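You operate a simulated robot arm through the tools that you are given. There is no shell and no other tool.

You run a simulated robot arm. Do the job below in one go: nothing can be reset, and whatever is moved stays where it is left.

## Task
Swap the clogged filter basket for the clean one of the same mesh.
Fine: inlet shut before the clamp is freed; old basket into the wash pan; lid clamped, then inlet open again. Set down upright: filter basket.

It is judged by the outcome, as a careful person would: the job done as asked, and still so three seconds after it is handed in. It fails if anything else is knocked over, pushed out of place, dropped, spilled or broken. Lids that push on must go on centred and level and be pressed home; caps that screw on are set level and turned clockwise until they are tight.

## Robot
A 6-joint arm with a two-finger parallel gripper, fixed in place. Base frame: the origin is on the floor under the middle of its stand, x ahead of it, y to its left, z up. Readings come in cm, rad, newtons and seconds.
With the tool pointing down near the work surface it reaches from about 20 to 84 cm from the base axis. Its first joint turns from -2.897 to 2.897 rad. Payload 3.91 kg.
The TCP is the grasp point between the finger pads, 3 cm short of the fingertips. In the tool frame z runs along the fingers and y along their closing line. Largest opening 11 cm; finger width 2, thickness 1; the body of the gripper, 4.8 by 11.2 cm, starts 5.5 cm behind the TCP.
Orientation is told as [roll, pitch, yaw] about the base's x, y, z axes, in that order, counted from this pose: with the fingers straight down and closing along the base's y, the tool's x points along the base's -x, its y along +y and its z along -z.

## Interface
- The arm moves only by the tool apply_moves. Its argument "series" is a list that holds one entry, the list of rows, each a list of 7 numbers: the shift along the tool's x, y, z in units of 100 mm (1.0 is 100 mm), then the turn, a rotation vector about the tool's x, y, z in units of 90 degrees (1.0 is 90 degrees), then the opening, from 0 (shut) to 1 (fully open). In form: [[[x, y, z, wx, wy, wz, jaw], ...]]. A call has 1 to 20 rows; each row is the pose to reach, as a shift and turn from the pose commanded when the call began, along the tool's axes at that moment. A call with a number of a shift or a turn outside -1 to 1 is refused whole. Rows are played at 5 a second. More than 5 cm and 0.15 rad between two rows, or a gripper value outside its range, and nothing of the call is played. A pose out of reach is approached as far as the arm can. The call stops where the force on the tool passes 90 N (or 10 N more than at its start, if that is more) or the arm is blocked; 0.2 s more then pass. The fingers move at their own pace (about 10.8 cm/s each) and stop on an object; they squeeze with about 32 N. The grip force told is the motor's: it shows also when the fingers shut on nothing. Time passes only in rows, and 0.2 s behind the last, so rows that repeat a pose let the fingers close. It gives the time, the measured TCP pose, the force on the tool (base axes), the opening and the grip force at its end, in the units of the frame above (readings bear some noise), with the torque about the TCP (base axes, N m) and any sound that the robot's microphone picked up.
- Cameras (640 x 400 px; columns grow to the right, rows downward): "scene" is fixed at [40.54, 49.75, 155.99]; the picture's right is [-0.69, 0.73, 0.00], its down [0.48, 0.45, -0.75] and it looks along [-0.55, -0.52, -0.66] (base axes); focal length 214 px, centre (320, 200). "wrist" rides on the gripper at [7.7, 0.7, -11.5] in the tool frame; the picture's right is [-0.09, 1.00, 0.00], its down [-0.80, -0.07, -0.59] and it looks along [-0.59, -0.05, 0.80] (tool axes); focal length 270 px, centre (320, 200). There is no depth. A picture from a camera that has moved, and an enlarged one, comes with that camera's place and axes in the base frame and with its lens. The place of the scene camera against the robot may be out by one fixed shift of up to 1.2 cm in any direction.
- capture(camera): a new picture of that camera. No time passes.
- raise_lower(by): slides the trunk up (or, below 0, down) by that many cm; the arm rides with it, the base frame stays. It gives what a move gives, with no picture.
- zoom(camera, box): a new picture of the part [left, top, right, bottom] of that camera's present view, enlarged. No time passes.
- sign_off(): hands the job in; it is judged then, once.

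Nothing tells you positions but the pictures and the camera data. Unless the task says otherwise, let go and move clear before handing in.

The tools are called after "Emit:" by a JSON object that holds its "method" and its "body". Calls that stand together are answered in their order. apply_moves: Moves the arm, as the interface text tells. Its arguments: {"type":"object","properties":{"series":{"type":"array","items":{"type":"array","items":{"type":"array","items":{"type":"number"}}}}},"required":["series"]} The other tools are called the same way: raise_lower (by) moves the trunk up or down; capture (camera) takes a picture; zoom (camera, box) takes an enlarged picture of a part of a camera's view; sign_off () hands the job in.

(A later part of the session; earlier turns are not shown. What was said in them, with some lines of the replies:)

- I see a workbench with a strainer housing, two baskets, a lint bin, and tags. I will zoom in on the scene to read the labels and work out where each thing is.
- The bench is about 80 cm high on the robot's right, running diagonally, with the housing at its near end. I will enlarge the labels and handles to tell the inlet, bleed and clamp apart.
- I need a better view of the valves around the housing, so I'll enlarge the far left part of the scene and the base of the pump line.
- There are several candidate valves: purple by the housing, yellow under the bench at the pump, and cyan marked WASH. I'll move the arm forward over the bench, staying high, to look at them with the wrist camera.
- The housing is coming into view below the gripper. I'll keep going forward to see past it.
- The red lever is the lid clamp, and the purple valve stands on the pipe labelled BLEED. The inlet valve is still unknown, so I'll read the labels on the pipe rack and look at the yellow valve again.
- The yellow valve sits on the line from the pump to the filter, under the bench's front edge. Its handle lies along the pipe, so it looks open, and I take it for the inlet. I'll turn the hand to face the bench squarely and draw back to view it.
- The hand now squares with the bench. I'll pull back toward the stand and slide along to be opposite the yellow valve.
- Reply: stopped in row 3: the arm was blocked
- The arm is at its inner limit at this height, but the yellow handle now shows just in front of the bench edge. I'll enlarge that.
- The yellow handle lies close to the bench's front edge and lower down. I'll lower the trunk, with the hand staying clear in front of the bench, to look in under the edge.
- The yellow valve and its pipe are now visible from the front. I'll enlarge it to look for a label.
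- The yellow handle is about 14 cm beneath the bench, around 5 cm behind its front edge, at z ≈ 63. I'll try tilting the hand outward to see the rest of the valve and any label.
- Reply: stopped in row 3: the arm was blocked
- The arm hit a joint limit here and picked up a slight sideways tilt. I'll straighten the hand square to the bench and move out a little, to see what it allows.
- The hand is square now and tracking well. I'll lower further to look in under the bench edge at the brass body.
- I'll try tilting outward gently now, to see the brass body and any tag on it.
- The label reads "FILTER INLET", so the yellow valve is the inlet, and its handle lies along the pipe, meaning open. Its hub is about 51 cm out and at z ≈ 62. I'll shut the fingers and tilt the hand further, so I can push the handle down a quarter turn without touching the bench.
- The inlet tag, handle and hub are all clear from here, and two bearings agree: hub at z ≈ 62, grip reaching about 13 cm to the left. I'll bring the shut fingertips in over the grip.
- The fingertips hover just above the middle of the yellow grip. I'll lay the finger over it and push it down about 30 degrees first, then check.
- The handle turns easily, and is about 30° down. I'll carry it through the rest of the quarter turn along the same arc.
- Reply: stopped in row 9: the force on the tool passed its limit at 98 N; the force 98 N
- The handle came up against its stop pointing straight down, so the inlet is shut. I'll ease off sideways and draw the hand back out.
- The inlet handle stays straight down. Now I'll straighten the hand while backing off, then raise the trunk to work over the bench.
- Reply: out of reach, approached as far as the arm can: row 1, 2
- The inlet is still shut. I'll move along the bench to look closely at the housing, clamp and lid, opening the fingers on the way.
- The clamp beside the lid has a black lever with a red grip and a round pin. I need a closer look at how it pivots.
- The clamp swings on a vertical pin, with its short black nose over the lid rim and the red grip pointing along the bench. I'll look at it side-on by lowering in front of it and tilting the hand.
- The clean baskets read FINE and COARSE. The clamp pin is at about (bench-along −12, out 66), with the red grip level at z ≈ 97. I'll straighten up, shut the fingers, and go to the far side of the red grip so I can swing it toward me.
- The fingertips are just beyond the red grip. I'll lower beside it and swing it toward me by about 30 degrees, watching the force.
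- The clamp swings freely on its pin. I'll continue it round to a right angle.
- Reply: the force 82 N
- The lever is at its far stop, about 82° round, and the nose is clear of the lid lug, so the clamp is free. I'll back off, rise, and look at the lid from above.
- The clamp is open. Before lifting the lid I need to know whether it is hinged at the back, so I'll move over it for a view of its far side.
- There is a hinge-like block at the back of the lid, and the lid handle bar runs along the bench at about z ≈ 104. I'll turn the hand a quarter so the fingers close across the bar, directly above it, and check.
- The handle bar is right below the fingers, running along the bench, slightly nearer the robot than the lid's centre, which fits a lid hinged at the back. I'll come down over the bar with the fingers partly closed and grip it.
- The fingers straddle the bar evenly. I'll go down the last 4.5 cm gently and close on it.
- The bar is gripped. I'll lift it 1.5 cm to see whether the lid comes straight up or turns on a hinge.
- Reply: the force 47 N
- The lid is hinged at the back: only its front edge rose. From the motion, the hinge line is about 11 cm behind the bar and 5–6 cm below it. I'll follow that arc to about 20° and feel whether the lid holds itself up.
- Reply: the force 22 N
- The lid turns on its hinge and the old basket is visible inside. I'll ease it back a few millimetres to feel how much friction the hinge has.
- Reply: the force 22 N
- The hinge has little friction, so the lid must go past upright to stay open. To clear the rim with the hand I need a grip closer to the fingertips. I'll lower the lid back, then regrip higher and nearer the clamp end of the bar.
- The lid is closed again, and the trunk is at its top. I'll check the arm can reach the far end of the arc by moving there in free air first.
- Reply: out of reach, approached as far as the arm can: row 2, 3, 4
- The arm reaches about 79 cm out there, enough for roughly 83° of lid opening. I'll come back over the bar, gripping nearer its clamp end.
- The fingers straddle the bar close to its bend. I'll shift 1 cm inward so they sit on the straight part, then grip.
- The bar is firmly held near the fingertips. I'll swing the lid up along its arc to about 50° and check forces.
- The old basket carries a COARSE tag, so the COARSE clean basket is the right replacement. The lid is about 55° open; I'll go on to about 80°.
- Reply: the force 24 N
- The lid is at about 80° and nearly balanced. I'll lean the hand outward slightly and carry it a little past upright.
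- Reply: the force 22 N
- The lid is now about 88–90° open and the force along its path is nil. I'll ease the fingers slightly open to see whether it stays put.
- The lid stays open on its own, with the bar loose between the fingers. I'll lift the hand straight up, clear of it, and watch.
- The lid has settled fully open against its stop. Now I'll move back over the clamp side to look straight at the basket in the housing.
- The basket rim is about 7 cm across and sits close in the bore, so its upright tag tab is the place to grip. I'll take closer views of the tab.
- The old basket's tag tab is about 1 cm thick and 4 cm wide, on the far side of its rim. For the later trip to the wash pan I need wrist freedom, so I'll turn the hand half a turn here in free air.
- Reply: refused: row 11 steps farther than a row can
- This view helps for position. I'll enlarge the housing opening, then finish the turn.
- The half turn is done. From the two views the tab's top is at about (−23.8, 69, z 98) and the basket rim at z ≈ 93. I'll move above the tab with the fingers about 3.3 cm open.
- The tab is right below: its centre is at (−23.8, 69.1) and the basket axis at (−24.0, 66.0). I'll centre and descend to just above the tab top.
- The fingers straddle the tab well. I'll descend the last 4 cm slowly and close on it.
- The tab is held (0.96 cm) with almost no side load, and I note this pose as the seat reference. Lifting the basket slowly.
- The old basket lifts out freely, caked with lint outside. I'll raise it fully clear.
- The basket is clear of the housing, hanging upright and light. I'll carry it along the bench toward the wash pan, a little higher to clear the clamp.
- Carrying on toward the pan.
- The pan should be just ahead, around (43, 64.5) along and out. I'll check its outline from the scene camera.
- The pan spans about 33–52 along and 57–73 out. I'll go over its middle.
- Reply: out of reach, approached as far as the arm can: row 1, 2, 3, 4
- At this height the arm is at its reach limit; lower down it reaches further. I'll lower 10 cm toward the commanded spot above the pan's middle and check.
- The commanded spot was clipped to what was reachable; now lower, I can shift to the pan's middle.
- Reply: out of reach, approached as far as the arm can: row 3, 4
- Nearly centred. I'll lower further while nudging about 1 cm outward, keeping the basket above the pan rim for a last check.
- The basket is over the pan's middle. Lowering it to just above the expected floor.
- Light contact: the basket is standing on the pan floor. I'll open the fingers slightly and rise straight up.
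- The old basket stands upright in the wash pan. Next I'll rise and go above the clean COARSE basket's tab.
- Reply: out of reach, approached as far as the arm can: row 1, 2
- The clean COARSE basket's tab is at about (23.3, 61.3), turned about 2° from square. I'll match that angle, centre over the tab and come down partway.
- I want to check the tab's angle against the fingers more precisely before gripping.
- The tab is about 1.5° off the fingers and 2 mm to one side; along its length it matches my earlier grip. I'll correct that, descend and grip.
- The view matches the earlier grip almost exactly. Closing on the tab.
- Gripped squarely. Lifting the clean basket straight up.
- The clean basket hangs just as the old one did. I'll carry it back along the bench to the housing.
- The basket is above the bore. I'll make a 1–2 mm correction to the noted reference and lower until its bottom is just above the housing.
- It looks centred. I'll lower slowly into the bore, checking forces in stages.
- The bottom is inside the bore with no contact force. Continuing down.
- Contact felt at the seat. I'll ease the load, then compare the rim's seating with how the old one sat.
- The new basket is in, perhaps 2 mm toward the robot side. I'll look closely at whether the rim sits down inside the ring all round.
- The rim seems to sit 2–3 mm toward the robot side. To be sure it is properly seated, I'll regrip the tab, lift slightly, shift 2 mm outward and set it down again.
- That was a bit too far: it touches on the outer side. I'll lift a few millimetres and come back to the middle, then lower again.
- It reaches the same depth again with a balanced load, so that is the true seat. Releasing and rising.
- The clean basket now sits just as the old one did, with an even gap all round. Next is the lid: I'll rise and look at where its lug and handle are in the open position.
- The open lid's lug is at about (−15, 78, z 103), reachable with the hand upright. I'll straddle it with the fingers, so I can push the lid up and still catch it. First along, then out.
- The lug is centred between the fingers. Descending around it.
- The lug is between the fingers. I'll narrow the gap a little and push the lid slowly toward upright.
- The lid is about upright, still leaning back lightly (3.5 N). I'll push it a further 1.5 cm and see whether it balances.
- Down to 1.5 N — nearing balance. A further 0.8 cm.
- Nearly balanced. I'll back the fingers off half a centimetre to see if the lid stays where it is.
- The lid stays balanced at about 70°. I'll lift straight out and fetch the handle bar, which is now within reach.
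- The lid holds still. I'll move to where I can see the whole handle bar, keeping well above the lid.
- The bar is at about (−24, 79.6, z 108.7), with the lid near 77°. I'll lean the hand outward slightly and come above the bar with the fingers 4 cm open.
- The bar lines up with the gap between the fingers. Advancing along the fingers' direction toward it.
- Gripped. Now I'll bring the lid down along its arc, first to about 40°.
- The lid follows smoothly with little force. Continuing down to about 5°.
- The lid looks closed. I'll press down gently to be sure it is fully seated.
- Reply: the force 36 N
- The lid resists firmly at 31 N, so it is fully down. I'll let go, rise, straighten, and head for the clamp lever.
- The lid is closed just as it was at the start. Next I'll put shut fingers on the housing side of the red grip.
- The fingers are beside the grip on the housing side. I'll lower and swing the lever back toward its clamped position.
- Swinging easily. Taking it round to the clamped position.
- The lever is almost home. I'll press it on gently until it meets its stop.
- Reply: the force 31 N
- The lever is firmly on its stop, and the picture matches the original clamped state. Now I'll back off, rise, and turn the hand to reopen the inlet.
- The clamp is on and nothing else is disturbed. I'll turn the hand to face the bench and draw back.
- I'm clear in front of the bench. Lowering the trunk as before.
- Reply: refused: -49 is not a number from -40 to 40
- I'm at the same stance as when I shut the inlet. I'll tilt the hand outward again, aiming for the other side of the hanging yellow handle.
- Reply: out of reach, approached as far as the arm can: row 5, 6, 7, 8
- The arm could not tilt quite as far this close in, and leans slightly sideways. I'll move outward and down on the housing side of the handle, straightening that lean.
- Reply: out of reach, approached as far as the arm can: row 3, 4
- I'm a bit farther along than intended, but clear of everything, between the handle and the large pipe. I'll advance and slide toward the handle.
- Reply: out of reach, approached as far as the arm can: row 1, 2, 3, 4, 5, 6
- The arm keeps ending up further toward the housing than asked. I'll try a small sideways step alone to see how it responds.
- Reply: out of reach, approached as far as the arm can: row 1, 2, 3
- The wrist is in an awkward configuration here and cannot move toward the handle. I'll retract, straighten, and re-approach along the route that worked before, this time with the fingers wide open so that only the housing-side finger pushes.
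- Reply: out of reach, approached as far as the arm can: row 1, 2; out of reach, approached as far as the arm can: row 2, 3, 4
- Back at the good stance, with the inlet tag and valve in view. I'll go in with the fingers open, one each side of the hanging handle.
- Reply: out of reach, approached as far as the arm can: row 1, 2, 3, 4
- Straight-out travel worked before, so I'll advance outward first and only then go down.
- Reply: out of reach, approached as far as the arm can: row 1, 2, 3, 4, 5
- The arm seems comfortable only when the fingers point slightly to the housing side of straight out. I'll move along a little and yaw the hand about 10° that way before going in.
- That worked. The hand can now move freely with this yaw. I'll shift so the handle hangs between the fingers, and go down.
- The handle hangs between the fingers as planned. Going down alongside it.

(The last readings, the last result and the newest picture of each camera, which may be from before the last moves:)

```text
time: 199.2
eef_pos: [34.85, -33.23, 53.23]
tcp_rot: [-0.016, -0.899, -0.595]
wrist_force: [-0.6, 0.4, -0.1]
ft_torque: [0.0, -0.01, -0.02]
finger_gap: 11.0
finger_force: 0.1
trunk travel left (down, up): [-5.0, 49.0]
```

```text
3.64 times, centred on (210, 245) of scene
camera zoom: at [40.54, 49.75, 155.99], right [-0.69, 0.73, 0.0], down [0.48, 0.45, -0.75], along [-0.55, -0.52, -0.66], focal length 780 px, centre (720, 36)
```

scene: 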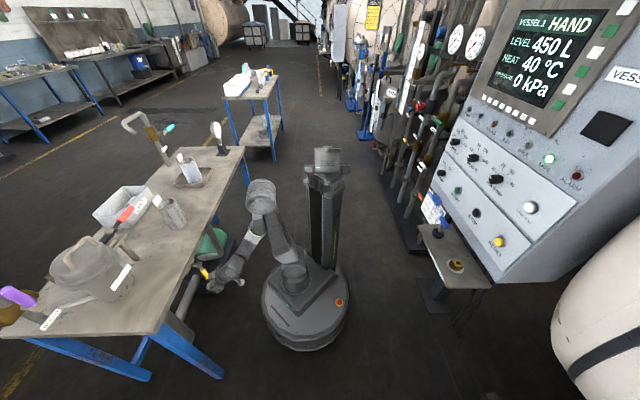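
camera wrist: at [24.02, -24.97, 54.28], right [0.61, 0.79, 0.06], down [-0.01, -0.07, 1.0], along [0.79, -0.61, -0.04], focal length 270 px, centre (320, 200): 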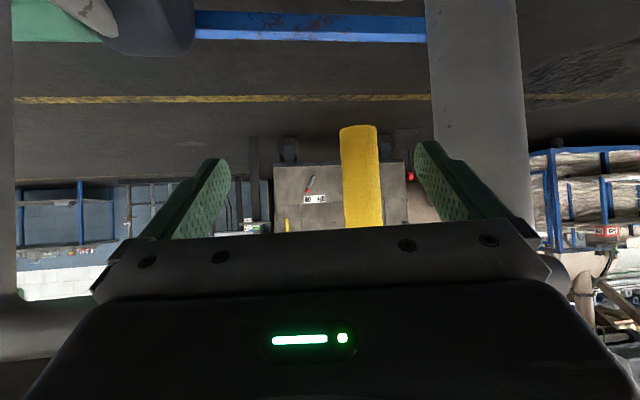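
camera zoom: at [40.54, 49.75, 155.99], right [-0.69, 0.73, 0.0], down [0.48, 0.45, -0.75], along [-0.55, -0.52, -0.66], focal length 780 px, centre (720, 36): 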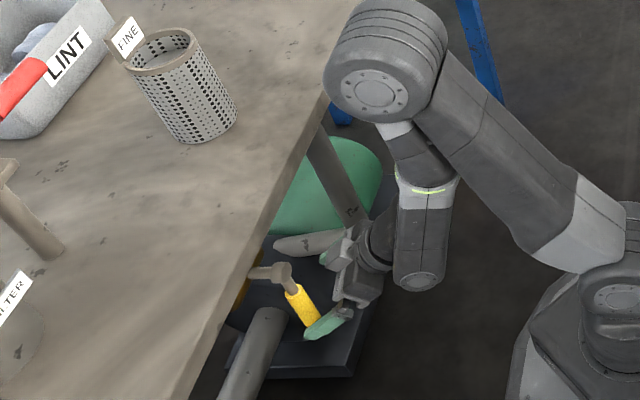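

The handle is between the fingers at mid-height. I'll slip the fingertips just past it and push it sideways with the housing-side finger, first about 30°.

Emit:
{"method": "apply_moves", "body": {"series": [[[-0.067, -0.021, 0.085, 0, 0, 0, 1], [-0.134, -0.042, 0.169, 0, 0, 0, 1], [-0.126, -0.11, 0.158, 0, 0, 0, 1], [-0.117, -0.181, 0.148, 0, 0, 0, 1], [-0.108, -0.25, 0.139, 0, 0, 0, 1], [-0.098, -0.32, 0.13, 0, 0, 0, 1], [-0.088, -0.388, 0.121, 0, 0, 0, 1], [-0.094, -0.455, 0.1, 0, 0, 0, 1], [-0.1, -0.522, 0.079, 0, 0, 0, 1], [-0.105, -0.589, 0.058, 0, 0, 0, 1]]]}}

Emit:
{"method": "capture", "body": {"camera": "wrist"}}

Emit:
{"method": "zoom", "body": {"camera": "scene", "box": [150, 190, 270, 300]}}

```text
time: 201.4
eef_pos: [32.37, -38.89, 53.73]
tcp_rot: [-0.017, -0.9, -0.597]
wrist_force: [0.5, 8.9, -0.2]
ft_torque: [-0.08, 0.04, 0.3]
finger_gap: 11.02
finger_force: 0.0
trunk travel left (down, up): [-5.0, 49.0]
```

```text
taken
camera wrist: at [21.49, -30.51, 54.82], right [0.61, 0.79, 0.06], down [-0.01, -0.07, 1.0], along [0.79, -0.61, -0.04], focal length 270 px, centre (320, 200)
```

wrist: 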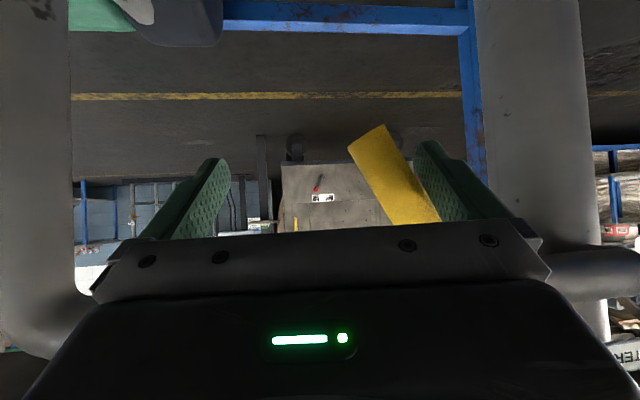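

```text
3.64 times, centred on (210, 245) of scene
camera zoom: at [40.54, 49.75, 155.99], right [-0.69, 0.73, 0.0], down [0.48, 0.45, -0.75], along [-0.55, -0.52, -0.66], focal length 780 px, centre (720, 36)
```

zoom: 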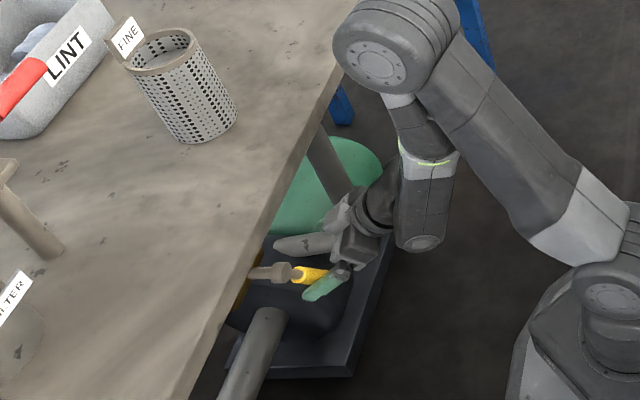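

The handle is turning back up. I'll continue along the arc, lifting it from underneath to level.

Emit:
{"method": "apply_moves", "body": {"series": [[[-0.03, -0.09, -0.045, 0, 0, 0, 1], [-0.059, -0.181, -0.091, 0, 0, 0, 1], [-0.105, -0.257, -0.147, 0, 0, 0, 1], [-0.157, -0.329, -0.205, 0, 0, 0, 1], [-0.22, -0.384, -0.268, 0, 0, 0, 1], [-0.285, -0.435, -0.333, 0, 0, 0, 1], [-0.33, -0.455, -0.378, 0, 0, 0, 1], [-0.375, -0.472, -0.412, 0, 0, 0, 1]]]}}

Emit:
{"method": "capture", "body": {"camera": "wrist"}}

Emit:
{"method": "zoom", "body": {"camera": "scene", "box": [150, 190, 270, 300]}}

```text
time: 203.2
eef_pos: [28.86, -42.04, 59.25]
tcp_rot: [-0.016, -0.901, -0.596]
wrist_force: [-3.9, 4.1, -8.0]
ft_torque: [-0.36, 0.27, 0.27]
finger_gap: 11.01
finger_force: 0.0
trunk travel left (down, up): [-5.0, 49.0]
```

```text
taken
camera wrist: at [18.02, -33.78, 60.38], right [0.62, 0.79, 0.06], down [-0.01, -0.07, 1.0], along [0.79, -0.61, -0.04], focal length 270 px, centre (320, 200)
```

wrist: 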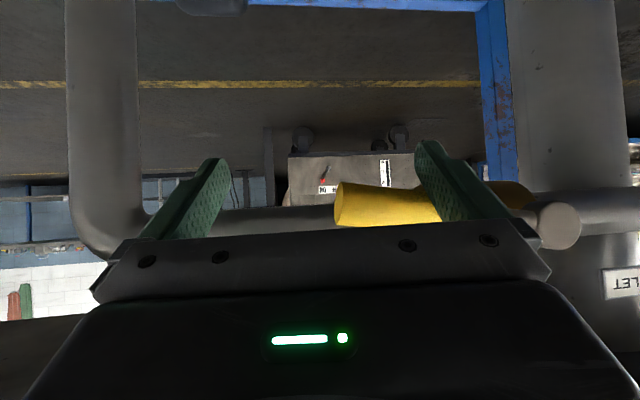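

```text
3.64 times, centred on (210, 245) of scene
camera zoom: at [40.54, 49.75, 155.99], right [-0.69, 0.73, 0.0], down [0.48, 0.45, -0.75], along [-0.55, -0.52, -0.66], focal length 780 px, centre (720, 36)
```

zoom: 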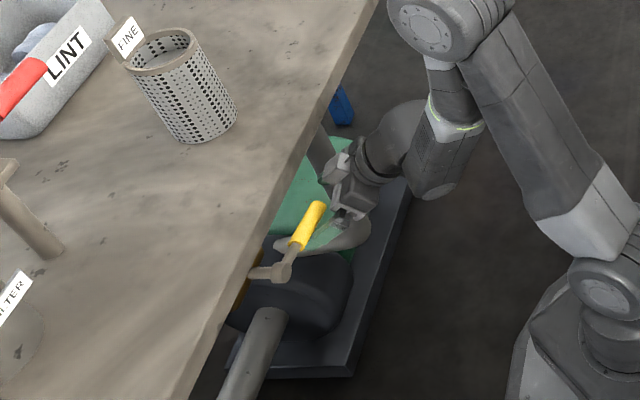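

Nearly level. I'll lift the last bit until it meets its open stop.

Emit:
{"method": "apply_moves", "body": {"series": [[[-0.025, -0.005, -0.021, 0, 0, 0, 1], [-0.05, -0.01, -0.042, 0, 0, 0, 1], [-0.076, -0.015, -0.065, 0, 0, 0, 1]]]}}

Emit:
{"method": "capture", "body": {"camera": "wrist"}}

Emit:
{"method": "zoom", "body": {"camera": "scene", "box": [190, 230, 230, 270]}}

```text
time: 204.0
eef_pos: [28.78, -42.34, 60.11]
tcp_rot: [-0.015, -0.901, -0.597]
wrist_force: [-2.1, 2.3, -7.3]
ft_torque: [-0.35, 0.29, 0.23]
finger_gap: 11.02
finger_force: 0.1
trunk travel left (down, up): [-5.0, 49.0]
```

```text
taken
camera wrist: at [17.88, -33.91, 61.36], right [0.61, 0.79, 0.06], down [-0.01, -0.07, 1.0], along [0.79, -0.61, -0.04], focal length 270 px, centre (320, 200)
```

wrist: 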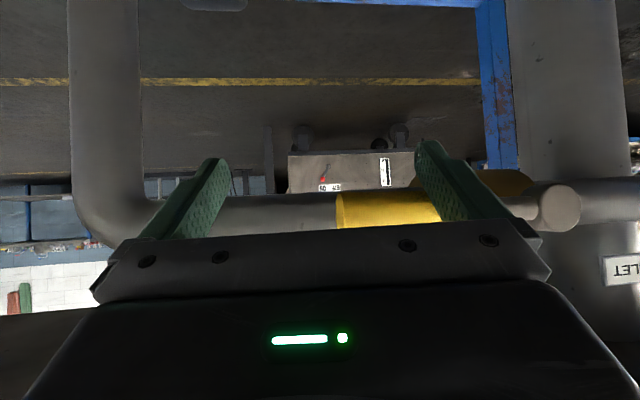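

```text
10.00 times, centred on (210, 250) of scene
camera zoom: at [40.54, 49.75, 155.99], right [-0.69, 0.73, 0.0], down [0.48, 0.45, -0.75], along [-0.55, -0.52, -0.66], focal length 2145 px, centre (1420, -300)
```

zoom: 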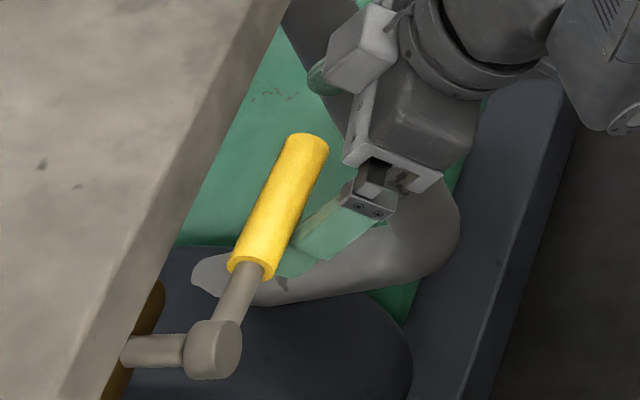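

Emit:
{"method": "apply_moves", "body": {"series": [[[-0.015, -0.002, -0.012, 0, 0, 0, 1], [-0.03, -0.004, -0.025, 0, 0, 0, 1], [-0.045, -0.006, -0.037, 0, 0, 0, 1]]]}}

Emit:
{"method": "zoom", "body": {"camera": "scene", "box": [190, 230, 230, 270]}}

```text
time: 204.8
eef_pos: [28.68, -42.32, 60.54]
tcp_rot: [-0.016, -0.894, -0.596]
wrist_force: [-3.2, 7.2, -27.3]
ft_torque: [-1.21, 0.99, 0.4]
finger_gap: 11.0
finger_force: 0.0
trunk travel left (down, up): [-5.0, 49.0]
```

```text
10.00 times, centred on (210, 250) of scene
camera zoom: at [40.54, 49.75, 155.99], right [-0.69, 0.73, 0.0], down [0.48, 0.45, -0.75], along [-0.55, -0.52, -0.66], focal length 2145 px, centre (1420, -300)
```

zoom: 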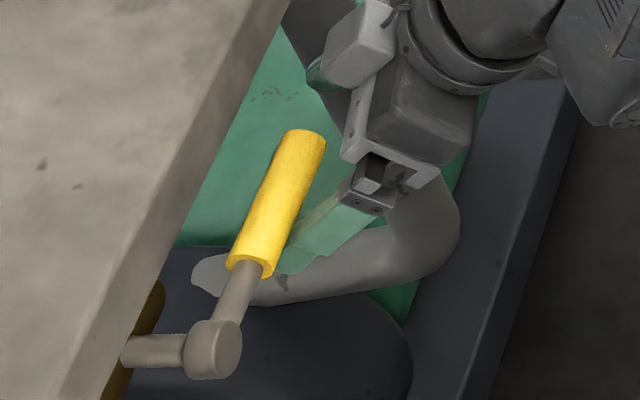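

The stop is reached (27 N) and the handle lies exactly as at the start, along the pipe: inlet open. I'll drop the finger away and withdraw along its own line.

Emit:
{"method": "apply_moves", "body": {"series": [[[0.04, 0, 0.03, 0, 0, 0, 1], [0.1, 0, 0.08, 0, 0, 0, 1], [0.15, 0, 0.12, 0, 0, 0, 1], [0.15, 0, -0.15, 0, 0, 0, 1], [0.15, 0, -0.45, 0, 0, 0, 1], [0.15, 0, -0.75, 0, 0, 0, 1]]]}}

Emit:
{"method": "capture", "body": {"camera": "wrist"}}

Emit:
{"method": "zoom", "body": {"camera": "scene", "box": [150, 190, 270, 300]}}

```text
time: 206.2
eef_pos: [23.21, -38.36, 64.17]
tcp_rot: [-0.016, -0.899, -0.595]
wrist_force: [0.1, 0.7, 0.6]
ft_torque: [0.0, -0.01, 0.01]
finger_gap: 11.01
finger_force: 0.1
trunk travel left (down, up): [-5.0, 49.0]
```

```text
taken
camera wrist: at [12.27, -29.99, 65.35], right [0.62, 0.79, 0.06], down [-0.01, -0.07, 1.0], along [0.79, -0.61, -0.04], focal length 270 px, centre (320, 200)
```

wrist: 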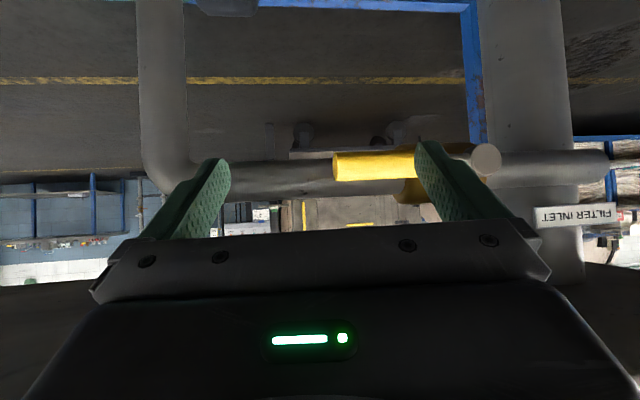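

```text
3.64 times, centred on (210, 245) of scene
camera zoom: at [40.54, 49.75, 155.99], right [-0.69, 0.73, 0.0], down [0.48, 0.45, -0.75], along [-0.55, -0.52, -0.66], focal length 780 px, centre (720, 36)
```

zoom: 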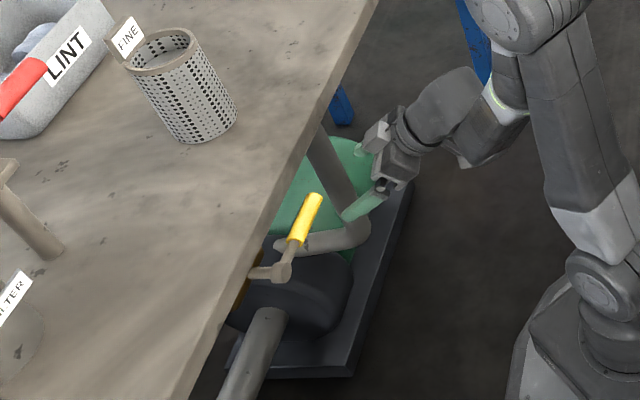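

The yellow handle stays level. I'll straighten the hand and back fully away from the bench.

Emit:
{"method": "apply_moves", "body": {"series": [[[0.02, 0.03, -0.15, 0, 0.03, 0, 1], [0.04, 0.06, -0.3, 0, 0.1, 0, 1], [0.06, 0.09, -0.45, 0, 0.18, 0, 1], [0.08, 0.11, -0.6, 0, 0.26, 0, 1], [0.1, 0.13, -0.72, 0, 0.34, 0, 1], [0.113, 0.13, -0.787, 0, 0.42, 0, 1], [0.113, 0.13, -0.787, 0, 0.5, 0, 1], [0.113, 0.13, -0.787, 0, 0.573, 0, 1]]]}}

Emit:
{"method": "raise_lower", "body": {"by": 40}}

Emit:
{"method": "capture", "body": {"camera": "scene"}}

Emit:
{"method": "capture", "body": {"camera": "wrist"}}

```text
time: 208.0
eef_pos: [17.63, -33.25, 67.52]
tcp_rot: [0.01, -0.277, -0.605]
wrist_force: [0.0, -0.5, 0.6]
ft_torque: [-0.05, -0.01, -0.01]
finger_gap: 11.01
finger_force: 0.0
out of reach, approached as far as the arm can: row 6, 7, 8
trunk travel left (down, up): [-5.0, 49.0]
```

```text
time: 211.9
eef_pos: [17.66, -33.33, 107.37]
tcp_rot: [0.01, -0.275, -0.606]
wrist_force: [0.2, 1.1, -0.5]
ft_torque: [-0.01, 0.01, 0.0]
finger_gap: 11.01
finger_force: 0.0
trunk travel left (down, up): [-45.0, 9.0]
```

```text
taken
```

scene: 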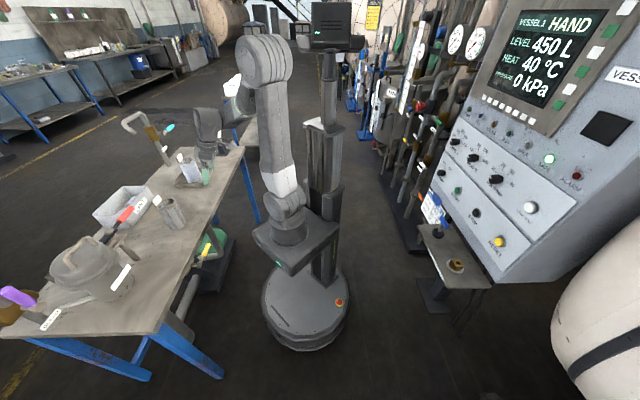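

```text
taken
camera wrist: at [9.33, -26.95, 116.35], right [0.64, 0.77, 0.03], down [0.46, -0.41, 0.79], along [0.62, -0.49, -0.61], focal length 270 px, centre (320, 200)
```

wrist: 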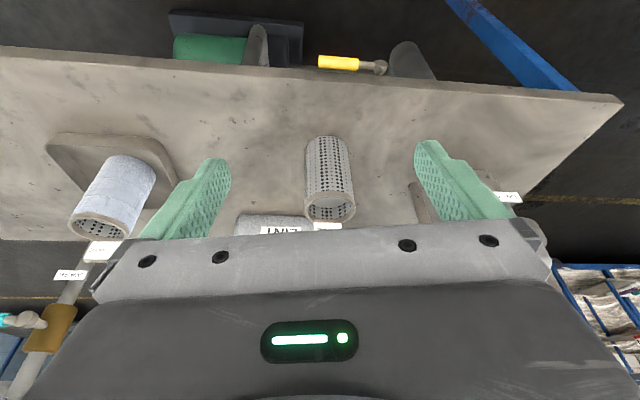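

The arm is clear above and in front of the bench. A last check of every item: inlet, clamp, lid, both baskets and the pan.

Emit:
{"method": "zoom", "body": {"camera": "scene", "box": [0, 200, 150, 340]}}

Emit:
{"method": "zoom", "body": {"camera": "scene", "box": [190, 230, 230, 270]}}

Emit:
{"method": "zoom", "body": {"camera": "scene", "box": [130, 130, 230, 240]}}

Emit:
{"method": "zoom", "body": {"camera": "scene", "box": [95, 205, 150, 260]}}

Emit:
{"method": "zoom", "body": {"camera": "wrist", "box": [40, 40, 400, 240]}}

```text
2.86 times, centred on (75, 270) of scene
camera zoom: at [40.54, 49.75, 155.99], right [-0.69, 0.73, 0.0], down [0.48, 0.45, -0.75], along [-0.55, -0.52, -0.66], focal length 613 px, centre (1020, 0)
```

zoom: 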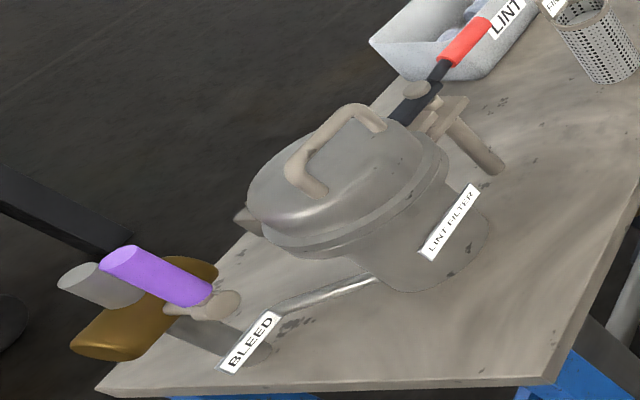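

```text
10.00 times, centred on (210, 250) of scene
camera zoom: at [40.54, 49.75, 155.99], right [-0.69, 0.73, 0.0], down [0.48, 0.45, -0.75], along [-0.55, -0.52, -0.66], focal length 2145 px, centre (1420, -300)
```

zoom: 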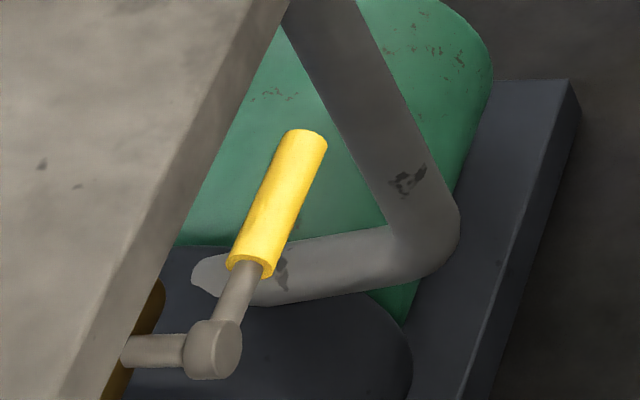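

```text
3.64 times, centred on (180, 185) of scene
camera zoom: at [40.54, 49.75, 155.99], right [-0.69, 0.73, 0.0], down [0.48, 0.45, -0.75], along [-0.55, -0.52, -0.66], focal length 780 px, centre (829, 254)
```

zoom: 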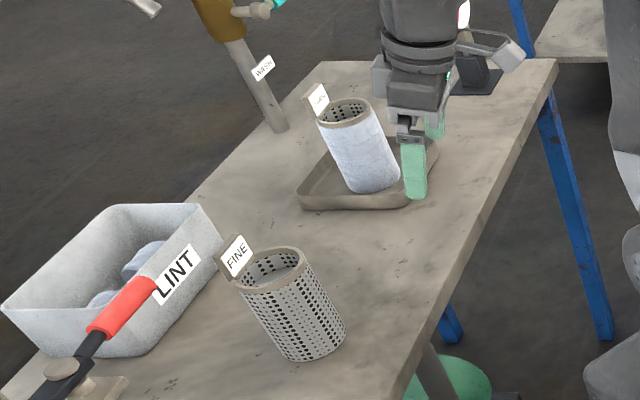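

```text
7.27 times, centred on (122, 232) of scene
camera zoom: at [40.54, 49.75, 155.99], right [-0.69, 0.73, 0.0], down [0.48, 0.45, -0.75], along [-0.55, -0.52, -0.66], focal length 1560 px, centre (1756, -36)
```

zoom: 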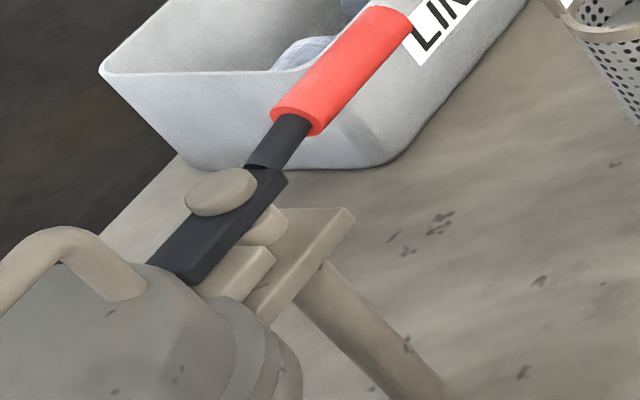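

```text
1.78 times, centred on (220, 140) of wrist
camera zoom: at [9.33, -26.95, 116.35], right [0.64, 0.77, 0.03], down [0.46, -0.41, 0.79], along [0.62, -0.49, -0.61], focal length 480 px, centre (498, 307)
```

zoom: 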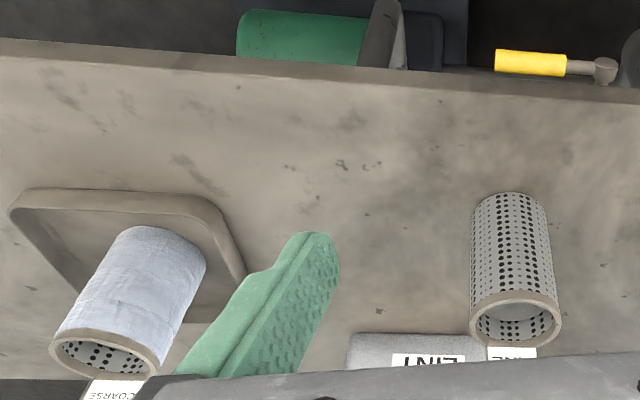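

The job looks complete. The clean COARSE basket is in the housing with the lid shut and clamped. The inlet handle is back along its pipe, open, and the clogged COARSE basket stands upright in the wash pan. The FINE basket, lint bin and bleed valve are where they were, and the arm is clear, so I'm handing the job in.

Emit:
{"method": "sign_off", "body": {}}

```text
The job is handed in.
```

I swapped the clogged basket for the clean one of the same mesh (COARSE) and handed the job in. The order you gave was kept.

- **Inlet:** I shut it before freeing the clamp and reopened it only after the lid was clamped. The yellow handle on the FILTER INLET line is back on its open stop, along the pipe.
- **Old basket:** its tag read COARSE. It is standing upright in the wash pan.
- **New basket:** the clean COARSE basket is seated in the housing with an even gap all round. It first sat 2–3 mm off centre, so I lifted it slightly and reseated it.
- **Lid and clamp:** the lid is fully down and the clamp is back on its stop, as at the start.
- **Everything else:** the FINE basket, lint bin and bleed valve are where they were. I did not open the bleed; the vessel panel showed 0 kPa throughout.

When I opened the lid, it dropped the last part of its swing onto its open stop.
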